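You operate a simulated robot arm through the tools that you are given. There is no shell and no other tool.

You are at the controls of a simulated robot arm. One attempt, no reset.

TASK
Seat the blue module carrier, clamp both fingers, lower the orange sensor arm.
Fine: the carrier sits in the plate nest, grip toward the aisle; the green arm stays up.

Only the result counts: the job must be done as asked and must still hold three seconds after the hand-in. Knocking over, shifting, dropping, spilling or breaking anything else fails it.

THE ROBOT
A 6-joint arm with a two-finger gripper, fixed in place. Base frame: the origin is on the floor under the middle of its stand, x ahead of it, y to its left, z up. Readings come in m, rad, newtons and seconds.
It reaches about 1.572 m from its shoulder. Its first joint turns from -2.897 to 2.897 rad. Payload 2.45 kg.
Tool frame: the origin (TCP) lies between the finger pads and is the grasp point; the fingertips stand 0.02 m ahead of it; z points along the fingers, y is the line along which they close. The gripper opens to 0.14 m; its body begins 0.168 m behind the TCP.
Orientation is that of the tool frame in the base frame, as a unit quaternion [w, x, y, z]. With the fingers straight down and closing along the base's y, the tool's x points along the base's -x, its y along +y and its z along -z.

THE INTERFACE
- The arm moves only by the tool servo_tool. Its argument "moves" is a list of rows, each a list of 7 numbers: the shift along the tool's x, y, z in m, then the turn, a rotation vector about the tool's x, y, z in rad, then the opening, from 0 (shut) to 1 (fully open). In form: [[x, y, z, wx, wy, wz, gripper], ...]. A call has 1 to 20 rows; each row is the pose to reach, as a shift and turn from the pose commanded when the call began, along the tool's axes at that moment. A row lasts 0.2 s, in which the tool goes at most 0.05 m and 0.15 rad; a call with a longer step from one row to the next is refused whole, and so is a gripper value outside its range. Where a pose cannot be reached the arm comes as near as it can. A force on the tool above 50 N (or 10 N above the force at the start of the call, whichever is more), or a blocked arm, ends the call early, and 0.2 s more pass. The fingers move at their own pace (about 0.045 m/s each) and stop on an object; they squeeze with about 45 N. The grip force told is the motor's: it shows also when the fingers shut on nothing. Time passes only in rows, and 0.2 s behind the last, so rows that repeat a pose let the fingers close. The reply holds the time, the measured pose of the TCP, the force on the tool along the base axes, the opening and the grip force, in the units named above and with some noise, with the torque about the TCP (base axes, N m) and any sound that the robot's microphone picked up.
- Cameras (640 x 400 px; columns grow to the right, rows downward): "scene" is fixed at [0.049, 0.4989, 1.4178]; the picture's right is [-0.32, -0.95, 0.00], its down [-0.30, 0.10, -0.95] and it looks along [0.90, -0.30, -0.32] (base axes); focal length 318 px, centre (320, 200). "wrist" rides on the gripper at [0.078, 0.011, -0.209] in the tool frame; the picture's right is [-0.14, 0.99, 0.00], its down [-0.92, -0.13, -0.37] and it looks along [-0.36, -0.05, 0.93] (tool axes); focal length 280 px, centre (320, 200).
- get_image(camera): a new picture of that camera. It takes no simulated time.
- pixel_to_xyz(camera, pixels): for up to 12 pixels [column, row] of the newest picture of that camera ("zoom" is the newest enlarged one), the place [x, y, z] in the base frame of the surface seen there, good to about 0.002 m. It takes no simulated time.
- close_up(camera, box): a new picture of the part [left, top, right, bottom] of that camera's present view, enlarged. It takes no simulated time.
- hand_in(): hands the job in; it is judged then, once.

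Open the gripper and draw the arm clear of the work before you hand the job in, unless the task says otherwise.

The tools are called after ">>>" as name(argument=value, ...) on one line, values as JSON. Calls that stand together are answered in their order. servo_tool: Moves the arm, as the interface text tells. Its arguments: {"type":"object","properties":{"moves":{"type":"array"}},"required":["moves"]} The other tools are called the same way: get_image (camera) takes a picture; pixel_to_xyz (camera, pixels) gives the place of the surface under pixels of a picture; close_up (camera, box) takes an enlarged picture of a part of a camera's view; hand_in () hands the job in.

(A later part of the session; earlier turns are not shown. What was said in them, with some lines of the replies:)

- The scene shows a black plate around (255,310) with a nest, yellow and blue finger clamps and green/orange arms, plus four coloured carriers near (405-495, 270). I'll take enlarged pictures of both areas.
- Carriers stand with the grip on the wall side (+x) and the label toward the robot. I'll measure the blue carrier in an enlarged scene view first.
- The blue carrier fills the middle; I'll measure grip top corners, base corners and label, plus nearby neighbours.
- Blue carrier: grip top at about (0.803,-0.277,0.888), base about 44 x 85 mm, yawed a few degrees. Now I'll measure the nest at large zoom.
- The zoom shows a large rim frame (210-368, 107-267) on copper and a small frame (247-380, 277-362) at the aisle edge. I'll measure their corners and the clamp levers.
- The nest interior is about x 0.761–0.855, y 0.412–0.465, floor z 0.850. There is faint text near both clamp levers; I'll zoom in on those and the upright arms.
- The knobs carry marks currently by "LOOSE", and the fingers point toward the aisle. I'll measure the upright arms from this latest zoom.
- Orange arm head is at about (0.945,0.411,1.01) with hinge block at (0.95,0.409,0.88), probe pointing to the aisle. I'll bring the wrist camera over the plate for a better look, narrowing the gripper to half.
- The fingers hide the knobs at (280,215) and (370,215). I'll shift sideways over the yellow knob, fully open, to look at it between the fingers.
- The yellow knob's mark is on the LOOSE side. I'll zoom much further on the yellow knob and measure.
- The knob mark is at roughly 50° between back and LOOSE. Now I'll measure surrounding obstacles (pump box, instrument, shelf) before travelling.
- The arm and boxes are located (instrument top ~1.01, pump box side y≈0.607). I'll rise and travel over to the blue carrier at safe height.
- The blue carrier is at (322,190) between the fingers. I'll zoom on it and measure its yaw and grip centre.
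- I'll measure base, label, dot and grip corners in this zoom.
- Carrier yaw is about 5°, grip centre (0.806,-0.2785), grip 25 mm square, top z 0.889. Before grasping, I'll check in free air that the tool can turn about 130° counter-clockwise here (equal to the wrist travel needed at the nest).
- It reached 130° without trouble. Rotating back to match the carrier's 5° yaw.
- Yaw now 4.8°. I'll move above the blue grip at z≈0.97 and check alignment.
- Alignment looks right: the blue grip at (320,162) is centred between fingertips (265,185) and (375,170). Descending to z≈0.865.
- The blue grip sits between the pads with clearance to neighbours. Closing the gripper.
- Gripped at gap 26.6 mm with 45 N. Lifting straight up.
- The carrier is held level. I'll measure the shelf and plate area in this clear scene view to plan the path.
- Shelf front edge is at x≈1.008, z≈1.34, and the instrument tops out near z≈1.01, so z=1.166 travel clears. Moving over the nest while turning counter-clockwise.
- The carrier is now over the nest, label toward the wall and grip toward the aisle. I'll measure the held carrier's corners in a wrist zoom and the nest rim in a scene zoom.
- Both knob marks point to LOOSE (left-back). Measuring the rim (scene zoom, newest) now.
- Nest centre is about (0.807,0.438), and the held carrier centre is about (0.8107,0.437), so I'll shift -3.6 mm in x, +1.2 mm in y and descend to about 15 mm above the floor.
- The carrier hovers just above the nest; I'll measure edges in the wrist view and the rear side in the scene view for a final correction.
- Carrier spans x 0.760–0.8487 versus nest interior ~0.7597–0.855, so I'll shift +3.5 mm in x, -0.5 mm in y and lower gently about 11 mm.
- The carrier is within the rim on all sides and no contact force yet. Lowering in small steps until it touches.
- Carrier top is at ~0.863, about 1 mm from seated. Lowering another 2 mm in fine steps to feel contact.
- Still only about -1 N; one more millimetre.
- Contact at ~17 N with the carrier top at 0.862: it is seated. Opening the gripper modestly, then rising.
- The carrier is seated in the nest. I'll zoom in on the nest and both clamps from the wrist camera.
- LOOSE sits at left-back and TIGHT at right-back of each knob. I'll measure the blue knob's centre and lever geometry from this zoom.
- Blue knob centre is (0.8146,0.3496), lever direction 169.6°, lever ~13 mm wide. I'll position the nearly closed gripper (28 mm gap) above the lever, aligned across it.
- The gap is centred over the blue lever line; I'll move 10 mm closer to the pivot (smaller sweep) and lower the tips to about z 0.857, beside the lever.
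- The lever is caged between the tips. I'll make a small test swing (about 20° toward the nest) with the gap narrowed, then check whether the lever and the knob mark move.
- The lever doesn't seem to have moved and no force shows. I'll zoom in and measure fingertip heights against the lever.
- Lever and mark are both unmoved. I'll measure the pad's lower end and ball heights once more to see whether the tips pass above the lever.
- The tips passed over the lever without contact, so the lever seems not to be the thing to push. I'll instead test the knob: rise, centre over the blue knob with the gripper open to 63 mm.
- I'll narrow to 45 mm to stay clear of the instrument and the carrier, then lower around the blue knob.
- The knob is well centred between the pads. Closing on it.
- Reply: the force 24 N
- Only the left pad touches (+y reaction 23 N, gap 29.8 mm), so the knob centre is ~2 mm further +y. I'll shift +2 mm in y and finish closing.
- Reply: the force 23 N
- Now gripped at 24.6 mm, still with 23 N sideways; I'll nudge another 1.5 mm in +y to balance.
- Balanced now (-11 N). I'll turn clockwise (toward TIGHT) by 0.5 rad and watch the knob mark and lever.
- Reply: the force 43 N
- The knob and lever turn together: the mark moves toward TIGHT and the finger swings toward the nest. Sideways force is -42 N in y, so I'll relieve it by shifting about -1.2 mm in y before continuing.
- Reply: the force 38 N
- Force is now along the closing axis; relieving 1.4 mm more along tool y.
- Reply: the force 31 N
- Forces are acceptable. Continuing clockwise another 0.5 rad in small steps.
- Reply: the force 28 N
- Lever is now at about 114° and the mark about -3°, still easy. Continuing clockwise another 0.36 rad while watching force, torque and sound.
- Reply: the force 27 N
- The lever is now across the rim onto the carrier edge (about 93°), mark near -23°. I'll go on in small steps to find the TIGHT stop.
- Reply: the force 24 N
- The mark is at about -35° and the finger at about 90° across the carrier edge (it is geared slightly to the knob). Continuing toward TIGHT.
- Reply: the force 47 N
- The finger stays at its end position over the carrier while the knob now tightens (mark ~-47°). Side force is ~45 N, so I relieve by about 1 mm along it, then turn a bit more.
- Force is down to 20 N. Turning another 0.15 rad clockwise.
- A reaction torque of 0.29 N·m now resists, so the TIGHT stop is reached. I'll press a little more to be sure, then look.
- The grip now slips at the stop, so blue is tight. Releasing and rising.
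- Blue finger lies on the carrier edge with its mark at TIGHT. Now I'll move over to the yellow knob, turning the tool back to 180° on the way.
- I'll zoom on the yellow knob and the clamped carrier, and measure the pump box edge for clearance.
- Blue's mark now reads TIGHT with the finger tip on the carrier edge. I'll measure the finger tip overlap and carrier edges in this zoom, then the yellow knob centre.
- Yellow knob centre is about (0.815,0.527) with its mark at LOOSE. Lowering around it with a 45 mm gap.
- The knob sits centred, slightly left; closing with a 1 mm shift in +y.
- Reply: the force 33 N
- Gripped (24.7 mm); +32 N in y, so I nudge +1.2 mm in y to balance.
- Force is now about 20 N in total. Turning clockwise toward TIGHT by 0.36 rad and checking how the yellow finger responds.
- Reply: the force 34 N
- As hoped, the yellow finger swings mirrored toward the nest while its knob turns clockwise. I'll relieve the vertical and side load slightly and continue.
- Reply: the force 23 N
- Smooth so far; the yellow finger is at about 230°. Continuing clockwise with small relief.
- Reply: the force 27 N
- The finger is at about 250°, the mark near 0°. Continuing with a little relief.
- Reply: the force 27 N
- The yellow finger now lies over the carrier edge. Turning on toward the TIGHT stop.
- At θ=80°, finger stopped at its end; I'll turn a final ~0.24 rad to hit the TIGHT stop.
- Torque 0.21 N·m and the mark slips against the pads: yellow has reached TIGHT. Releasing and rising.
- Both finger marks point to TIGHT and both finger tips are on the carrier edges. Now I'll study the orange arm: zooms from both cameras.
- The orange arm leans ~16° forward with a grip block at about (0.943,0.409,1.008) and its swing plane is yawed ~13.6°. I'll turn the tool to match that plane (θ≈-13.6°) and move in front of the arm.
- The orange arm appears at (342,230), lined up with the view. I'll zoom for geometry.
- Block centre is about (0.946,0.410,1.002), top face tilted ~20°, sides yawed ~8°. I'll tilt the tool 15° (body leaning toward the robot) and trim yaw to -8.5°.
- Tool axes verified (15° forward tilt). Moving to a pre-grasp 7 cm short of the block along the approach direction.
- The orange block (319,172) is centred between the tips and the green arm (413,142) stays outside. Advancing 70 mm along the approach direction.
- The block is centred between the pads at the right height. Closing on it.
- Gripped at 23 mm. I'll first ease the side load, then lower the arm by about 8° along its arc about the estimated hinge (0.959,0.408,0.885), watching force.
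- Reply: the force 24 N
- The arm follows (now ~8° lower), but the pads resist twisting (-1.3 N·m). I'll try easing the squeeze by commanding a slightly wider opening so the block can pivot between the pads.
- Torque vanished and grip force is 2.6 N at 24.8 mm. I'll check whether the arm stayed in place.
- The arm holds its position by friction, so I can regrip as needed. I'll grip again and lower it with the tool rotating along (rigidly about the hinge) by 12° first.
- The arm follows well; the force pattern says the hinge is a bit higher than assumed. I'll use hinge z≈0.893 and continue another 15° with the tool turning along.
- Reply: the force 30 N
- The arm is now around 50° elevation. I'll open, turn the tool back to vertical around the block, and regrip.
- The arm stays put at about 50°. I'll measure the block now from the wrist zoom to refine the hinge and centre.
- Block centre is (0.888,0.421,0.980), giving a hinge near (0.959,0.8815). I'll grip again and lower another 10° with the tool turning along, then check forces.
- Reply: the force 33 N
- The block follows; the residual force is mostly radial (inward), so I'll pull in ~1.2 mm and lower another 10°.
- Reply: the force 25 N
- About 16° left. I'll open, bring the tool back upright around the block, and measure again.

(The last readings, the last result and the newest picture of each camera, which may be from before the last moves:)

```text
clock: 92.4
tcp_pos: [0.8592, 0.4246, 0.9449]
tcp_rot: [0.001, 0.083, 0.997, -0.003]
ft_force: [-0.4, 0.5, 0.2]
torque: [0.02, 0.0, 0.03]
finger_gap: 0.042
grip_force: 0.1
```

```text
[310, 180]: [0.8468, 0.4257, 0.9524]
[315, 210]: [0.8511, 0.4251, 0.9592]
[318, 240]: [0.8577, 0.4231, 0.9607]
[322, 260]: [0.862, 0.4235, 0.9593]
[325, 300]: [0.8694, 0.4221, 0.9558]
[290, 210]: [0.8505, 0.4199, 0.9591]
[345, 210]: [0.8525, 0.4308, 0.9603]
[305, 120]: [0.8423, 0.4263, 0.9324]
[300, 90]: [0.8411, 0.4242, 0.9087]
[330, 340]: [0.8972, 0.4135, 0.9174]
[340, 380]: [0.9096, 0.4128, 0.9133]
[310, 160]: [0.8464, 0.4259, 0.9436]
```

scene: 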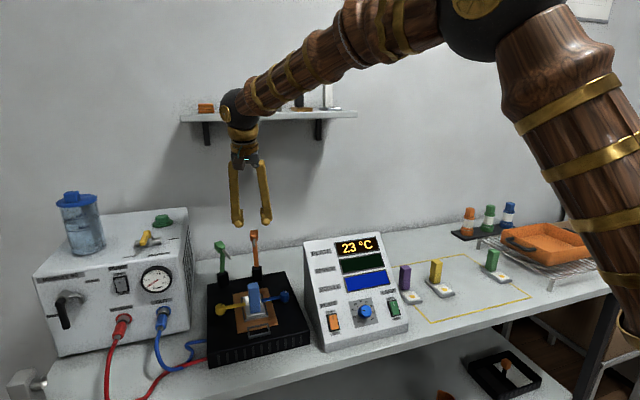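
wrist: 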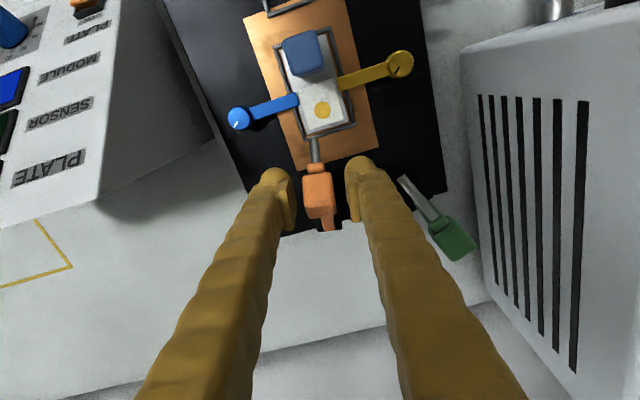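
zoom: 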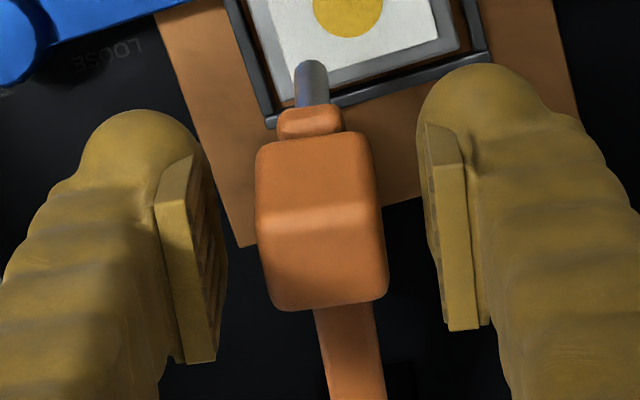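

About 17° remain until the probe meets the module. Gripping and lowering 10° more with the tool turning along.

>>> servo_tool(moves=[[0, 0, 0, 0, 0, 0, 0.1], [0, 0, 0, 0, 0, 0, 0.1], [0, 0, 0, 0, 0, 0, 0.1], [0.0028, 0, 0.0045, 0, -0.0436, 0, 0.1], [0.0052, 0, 0.0091, 0, -0.0873, 0, 0.1], [0.0075, 0, 0.0138, 0, -0.1309, 0, 0.1], [0.0095, 0, 0.0186, 0, -0.1745, 0, 0.1], [0.0095, 0, 0.0186, 0, -0.1745, 0, 0.1]])

>>> close_up(camera="scene", box=[215, 250, 295, 320])

>>> close_up(camera="wrist", box=[265, 100, 375, 240])

```text
clock: 94.2
tcp_pos: [0.8518, 0.4258, 0.9253]
tcp_rot: [0.09, 0.083, 0.992, -0.011]
ft_force: [34.5, 2.5, -1.1]
torque: [-0.1, -0.87, 0.37]
finger_gap: 0.0226
grip_force: 45.7
```

```text
5.71 times, centred on (255, 285) of scene
```

zoom: 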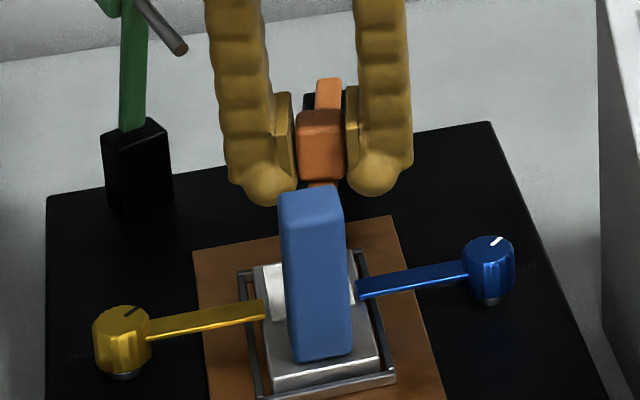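

```text
2.86 times, centred on (320, 170) of wrist
```

zoom: 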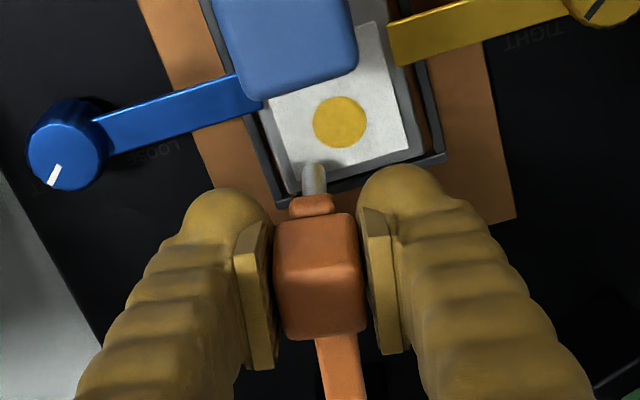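

Only the outward pull needs easing (34 N in +x). I'll pull back 1.3 mm and lower 4° more, slowly.

>>> servo_tool(moves=[[-0.0013, 0, 0.0002, 0, 0, 0, 0.1], [-0.0002, 0, 0.0019, 0, -0.0175, 0, 0.1], [0.0009, 0, 0.0036, 0, -0.0349, 0, 0.1], [0.0019, 0, 0.0055, 0, -0.0524, 0, 0.1], [0.0029, 0, 0.0073, 0, -0.0698, 0, 0.1], [0.0029, 0, 0.0073, 0, -0.0698, 0, 0.1]])

>>> close_up(camera="scene", box=[215, 250, 295, 320])

>>> close_up(camera="wrist", box=[265, 100, 375, 240])

```text
clock: 95.6
tcp_pos: [0.8488, 0.4275, 0.9171]
tcp_rot: [0.124, 0.082, 0.989, -0.014]
ft_force: [31.9, 12.4, -0.2]
torque: [-0.05, -0.64, 0.4]
finger_gap: 0.023
grip_force: 45.4
```

```text
5.71 times, centred on (255, 285) of scene
```

zoom: 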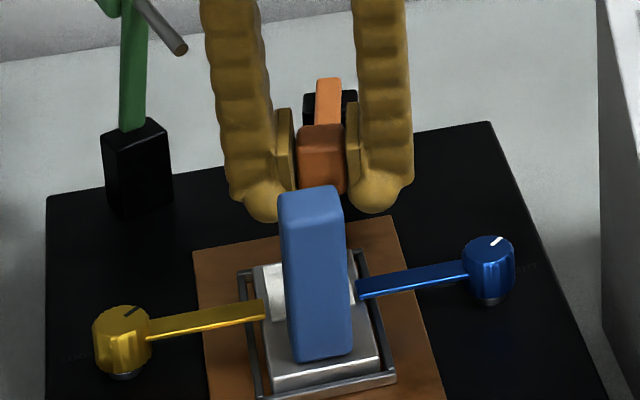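

```text
2.86 times, centred on (320, 170) of wrist
```

zoom: 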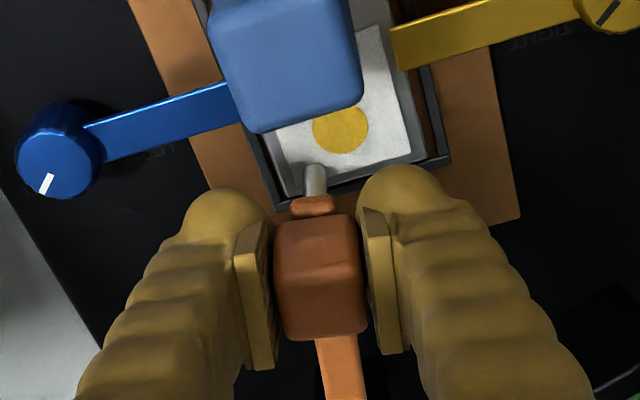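

Residual load is sideways twist rather than contact. I'll open, go upright, and look; the last few degrees can be pressed straight down from above.

>>> servo_tool(moves=[[0, 0, 0, 0, 0, 0, 0.3], [0, 0, 0, 0, 0, 0, 0.3], [0, 0, 0, 0, 0.12, 0, 0.3], [0, 0, 0, 0, 0.24, 0, 0.3], [0, 0, 0, 0, 0.25, 0, 0.3]])

>>> close_up(camera="wrist", box=[280, 110, 360, 240])

>>> pixel_to_xyz(camera="zoom", pixels=[[310, 130], [310, 150], [315, 180], [315, 220], [322, 260], [325, 290], [290, 220], [350, 220], [330, 320], [335, 370], [300, 100], [340, 90]])

```text
clock: 96.8
tcp_pos: [0.8499, 0.4248, 0.9183]
tcp_rot: [-0.002, 0.083, 0.997, -0.004]
ft_force: [-0.4, 0.5, -0.7]
torque: [-0.01, 0.0, 0.02]
finger_gap: 0.0416
grip_force: 0.0
```

```text
3.08 times, centred on (320, 175) of wrist
```

zoom: 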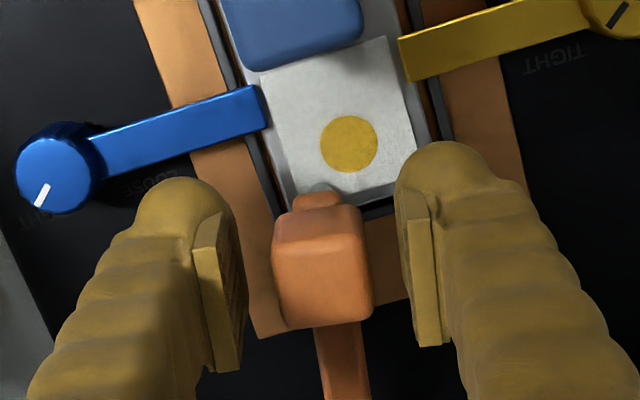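

```text
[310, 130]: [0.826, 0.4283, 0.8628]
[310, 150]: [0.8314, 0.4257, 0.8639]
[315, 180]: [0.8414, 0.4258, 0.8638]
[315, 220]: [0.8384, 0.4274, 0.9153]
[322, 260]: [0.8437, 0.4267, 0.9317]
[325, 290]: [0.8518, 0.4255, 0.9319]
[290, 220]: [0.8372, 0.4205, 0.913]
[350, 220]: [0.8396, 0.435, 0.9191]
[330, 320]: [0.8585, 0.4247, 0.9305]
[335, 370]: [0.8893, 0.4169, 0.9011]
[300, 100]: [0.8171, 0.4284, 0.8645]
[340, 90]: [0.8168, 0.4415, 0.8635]
```

The block top is nearly level (z≈0.932), so the arm is almost down. I'll look from the scene camera.

>>> close_up(camera="scene", box=[225, 255, 295, 315])

>>> close_up(camera="wrist", box=[300, 150, 345, 190])

```text
6.67 times, centred on (260, 285) of scene
```

zoom: 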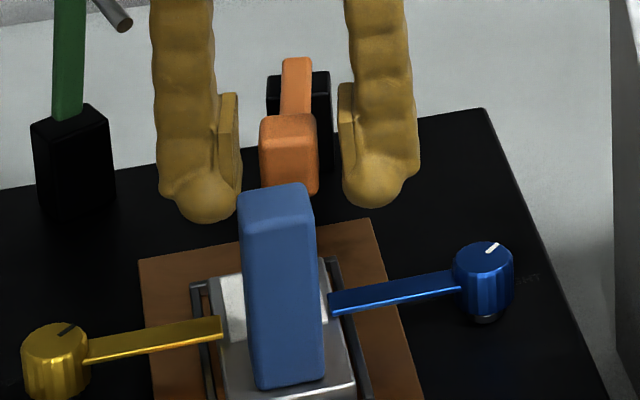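

```text
10.00 times, centred on (322, 170) of wrist
```

zoom: 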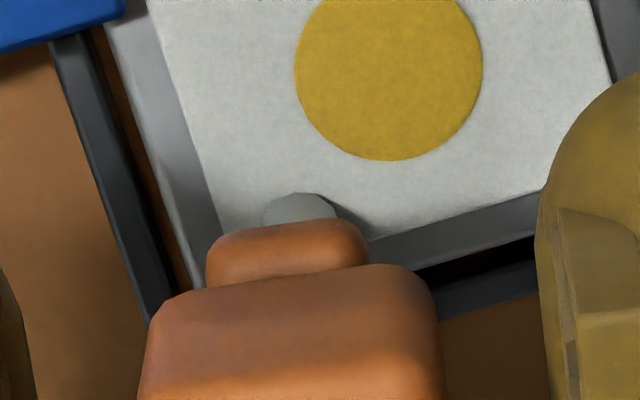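

>>> pixel_to_xyz(camera="zoom", pixels=[[300, 205], [300, 198], [285, 210], [320, 208], [345, 215], [280, 190], [390, 70], [290, 240], [290, 320], [230, 200], [400, 240], [300, 180]])

```text
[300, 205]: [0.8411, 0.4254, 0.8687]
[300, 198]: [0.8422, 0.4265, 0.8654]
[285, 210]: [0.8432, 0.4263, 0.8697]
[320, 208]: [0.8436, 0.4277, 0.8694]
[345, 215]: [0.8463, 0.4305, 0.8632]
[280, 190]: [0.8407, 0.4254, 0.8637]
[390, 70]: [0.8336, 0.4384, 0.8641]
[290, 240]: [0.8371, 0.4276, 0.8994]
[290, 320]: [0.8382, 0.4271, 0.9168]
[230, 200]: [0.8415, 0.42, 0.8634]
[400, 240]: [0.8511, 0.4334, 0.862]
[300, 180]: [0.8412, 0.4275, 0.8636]
```

The probe's lower end is at about (0.842,0.427,0.866), practically at the label surface (0.8637). I'll rise, shut the fingers and press the block lightly from above to finish the travel.

>>> servo_tool(moves=[[0, 0, -0.03, 0, 0, 0, 0.3], [0, 0, -0.06, 0, 0, 0, 0.3], [0, 0, -0.06, 0, 0, 0, 0.0], [0, 0, -0.06, 0, 0, 0, 0.0], [0, 0, -0.06, 0, 0, 0, 0.0], [0, 0, -0.05, 0, 0, 0, 0.0], [0, 0, -0.04, 0, 0, 0, 0.0], [0, 0, -0.035, 0, 0, 0, 0.0], [0, 0, -0.033, 0, 0, 0, 0.0]])

>>> close_up(camera="scene", box=[225, 245, 295, 305])

```text
clock: 98.8
tcp_pos: [0.849, 0.4269, 0.9506]
tcp_rot: [0.0, 0.084, 0.996, -0.003]
ft_force: [-4.7, -1.8, 12.7]
torque: [0.01, 0.05, 0.04]
finger_gap: 0.0058
grip_force: 29.4
```

```text
6.67 times, centred on (260, 275) of scene
```

zoom: 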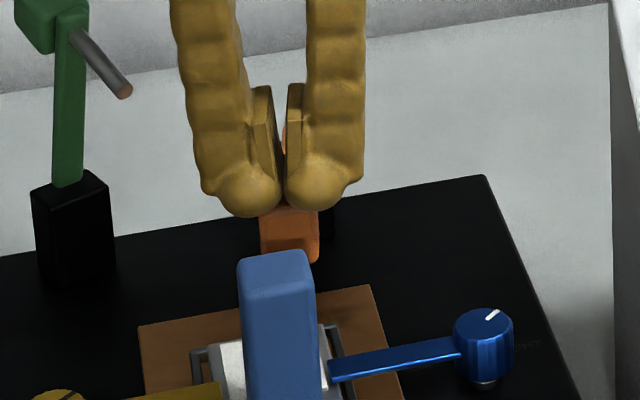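

Contact with 12.7 N up. Pressing down in 1 mm steps to see whether the arm still moves or rests firmly.

>>> servo_tool(moves=[[0, 0, 0.001, 0, 0, 0, 0.0], [0, 0, 0.002, 0, 0, 0, 0.0], [0, 0, 0.002, 0, 0, 0, 0.0]])

```text
clock: 99.6
tcp_pos: [0.8485, 0.427, 0.9497]
tcp_rot: [0.0, 0.083, 0.997, -0.002]
ft_force: [-3.9, 5.2, 38.0]
torque: [0.12, -0.12, -0.05]
finger_gap: 0.006
grip_force: 28.7
```

Force climbed to 38 N with barely any motion, so the arm is on its stop. Backing off and inspecting.

>>> servo_tool(moves=[[0, 0, -0.002, 0, 0, 0, 0.0], [0, 0, -0.02, 0, 0, 0, 0.0], [0, 0, -0.06, 0, 0, 0, 0.0], [0, 0, -0.1, 0, 0, 0, 0.1], [0, 0, -0.14, 0, 0, 0, 0.3], [0, 0, -0.14, 0, 0, 0, 0.5], [0, 0, -0.14, 0, 0, 0, 0.5]])

>>> close_up(camera="wrist", box=[270, 90, 370, 240])

>>> close_up(camera="scene", box=[200, 240, 310, 340])

```text
clock: 101.2
tcp_pos: [0.8507, 0.4269, 1.0905]
tcp_rot: [-0.001, 0.085, 0.996, -0.004]
ft_force: [1.0, -0.7, -0.1]
torque: [-0.02, 0.01, 0.04]
finger_gap: 0.07
grip_force: 0.1
```

```text
2.67 times, centred on (320, 165) of wrist
```

zoom: 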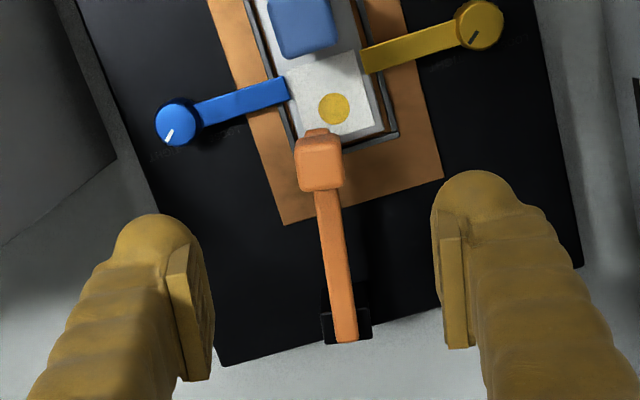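

```text
4.00 times, centred on (255, 290) of scene
```

zoom: 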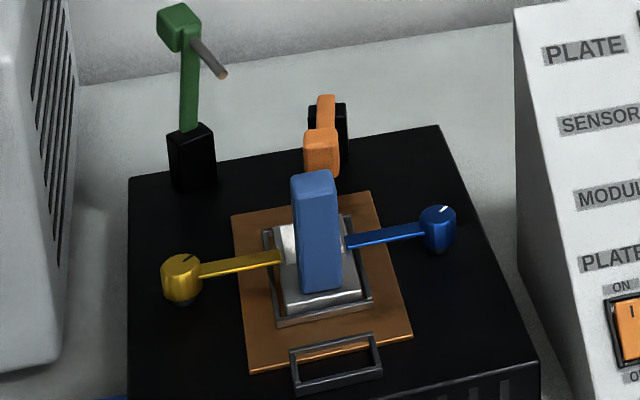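

The orange arm is down with its probe on the module's label, green arm still up. I'll zoom to verify the probe tip contact, carrier seating and clamps.

>>> close_up(camera="wrist", box=[365, 110, 405, 150])

>>> close_up(camera="wrist", box=[295, 110, 355, 165])

>>> pixel_to_xyz(camera="zoom", pixels=[[320, 320], [300, 220], [310, 270], [330, 380], [345, 80], [240, 40], [200, 120], [440, 150], [460, 60], [280, 200], [340, 230], [300, 205]])

```text
10.00 times, centred on (385, 130) of wrist
```

zoom: 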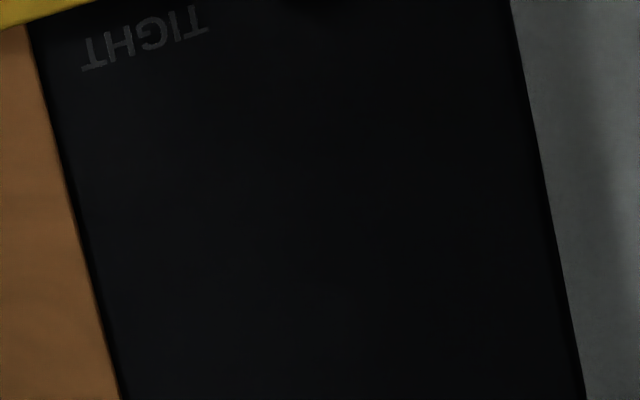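

```text
7.27 times, centred on (325, 138) of wrist
```

zoom: 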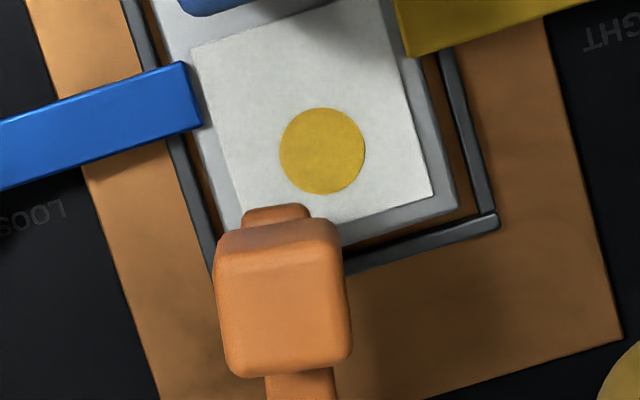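

```text
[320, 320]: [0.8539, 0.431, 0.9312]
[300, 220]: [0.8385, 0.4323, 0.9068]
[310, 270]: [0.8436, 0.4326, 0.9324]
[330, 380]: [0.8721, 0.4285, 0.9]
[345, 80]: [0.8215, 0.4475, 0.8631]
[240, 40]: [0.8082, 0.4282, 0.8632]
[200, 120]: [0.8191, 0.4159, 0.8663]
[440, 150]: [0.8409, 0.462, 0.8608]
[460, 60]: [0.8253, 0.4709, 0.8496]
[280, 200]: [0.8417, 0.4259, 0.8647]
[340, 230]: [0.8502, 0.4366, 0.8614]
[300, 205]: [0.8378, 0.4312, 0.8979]
```

The block top is unchanged at z≈0.932 after pressing, so the arm is fully down; carrier top at 0.861 and both finger tips overlap its edges. I'll open fully and retract the arm toward the robot.

>>> servo_tool(moves=[[0, 0, -0.04, 0, 0, 0, 0.5], [0, 0, -0.08, 0, 0, 0, 0.5], [0, 0, -0.12, 0, 0, 0, 0.6], [0, 0, -0.16, 0, 0, 0, 0.8], [0.045, 0, -0.17, 0, 0, 0, 1.0], [0.09, 0, -0.17, 0, 0, 0, 1.0], [0.135, 0, -0.17, 0, 0, 0, 1.0], [0.18, 0, -0.17, 0, 0, 0, 1.0], [0.225, 0, -0.17, 0, 0, 0, 1.0], [0.27, 0, -0.17, 0, 0, 0, 1.0], [0.27, 0, -0.17, 0, 0, 0, 1.0]])

>>> get_image(camera="scene")

>>> get_image(camera="wrist")

>>> close_up(camera="scene", box=[200, 235, 310, 345])

```text
clock: 103.6
tcp_pos: [0.583, 0.4725, 1.2608]
tcp_rot: [-0.002, 0.083, 0.997, -0.004]
ft_force: [-1.1, 0.4, -0.9]
torque: [0.0, 0.0, 0.0]
finger_gap: 0.14
grip_force: 0.1
```

```text
taken
```

scene: 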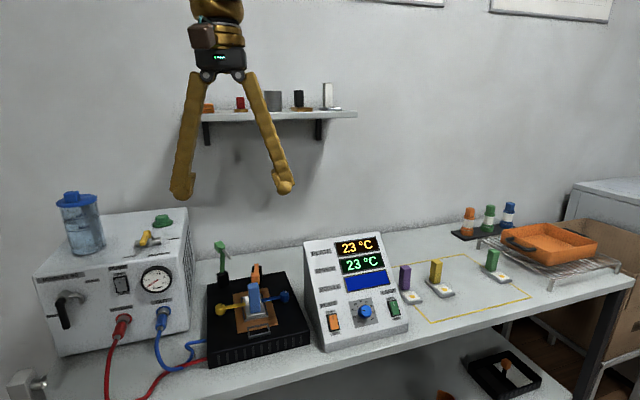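

```text
taken
```

wrist: 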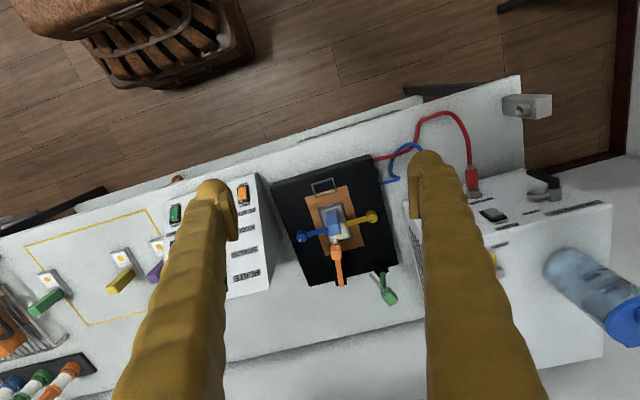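

```text
3.64 times, centred on (255, 290) of scene
```

zoom: 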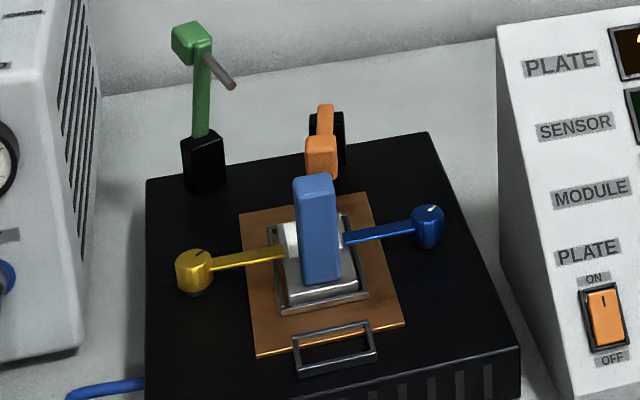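

The SENSOR display now reads 23 °C, so the lowered probe makes contact, and green is still up. A last zoom on knobs and carrier before handing in.

>>> close_up(camera="scene", box=[220, 285, 300, 335])

>>> close_up(camera="wrist", box=[285, 180, 395, 300])

>>> close_up(camera="scene", box=[300, 225, 420, 355])

```text
8.00 times, centred on (260, 310) of scene
```

zoom: 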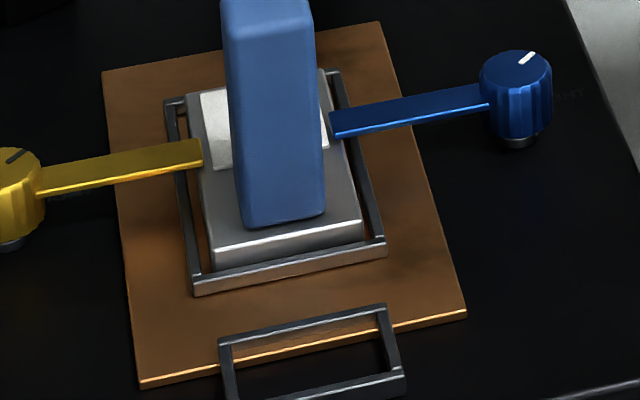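

```text
3.33 times, centred on (340, 240) of wrist
```

zoom: 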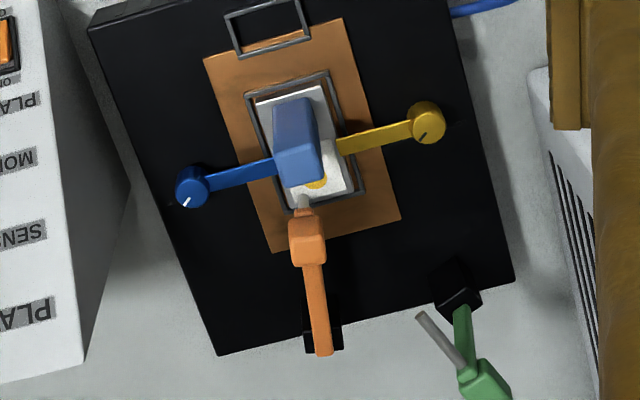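

```text
3.08 times, centred on (360, 290) of scene
```

zoom: 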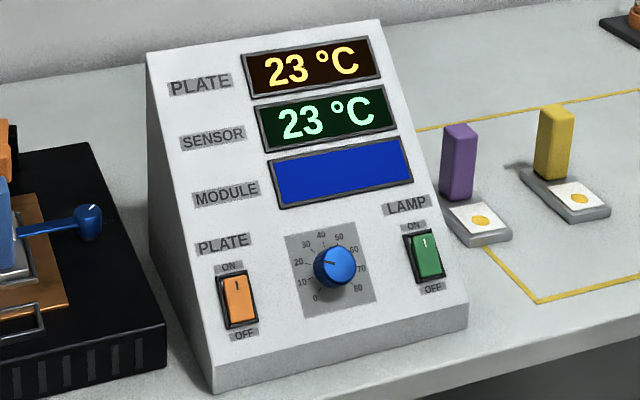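

Carrier is seated with grip toward the aisle, both finger marks read TIGHT with tips on the carrier, the orange arm is down (SENSOR reads 23 °C), the green arm is up, and the gripper is open and clear. Handing in.

>>> hand_in()

```text
The job is handed in.
```

I handed the job in. The last pictures and readings before that showed everything in place, but no verdict has come back.

- **Carrier:** the blue module carrier sits in the plate nest with its grip toward the aisle.
- **Fingers:** both clamp knobs were turned until their marks pointed to TIGHT. Both finger tips lie over the carrier's edges by about 2–3 mm.
- **Orange sensor arm:** it is fully down with its probe on the module's label, beside the yellow dot rather than on it. When I pressed it again it did not move any further, and the SENSOR display now reads 23 °C.
- **Green arm and surroundings:** the green arm is still up. Nothing else on the bench looked moved.
- **Robot arm:** the gripper is open and the arm is pulled back clear of the work.

The MODULE display still shows no reading. It was blank at the start too, and the task did not ask for it, so I left the switches alone.
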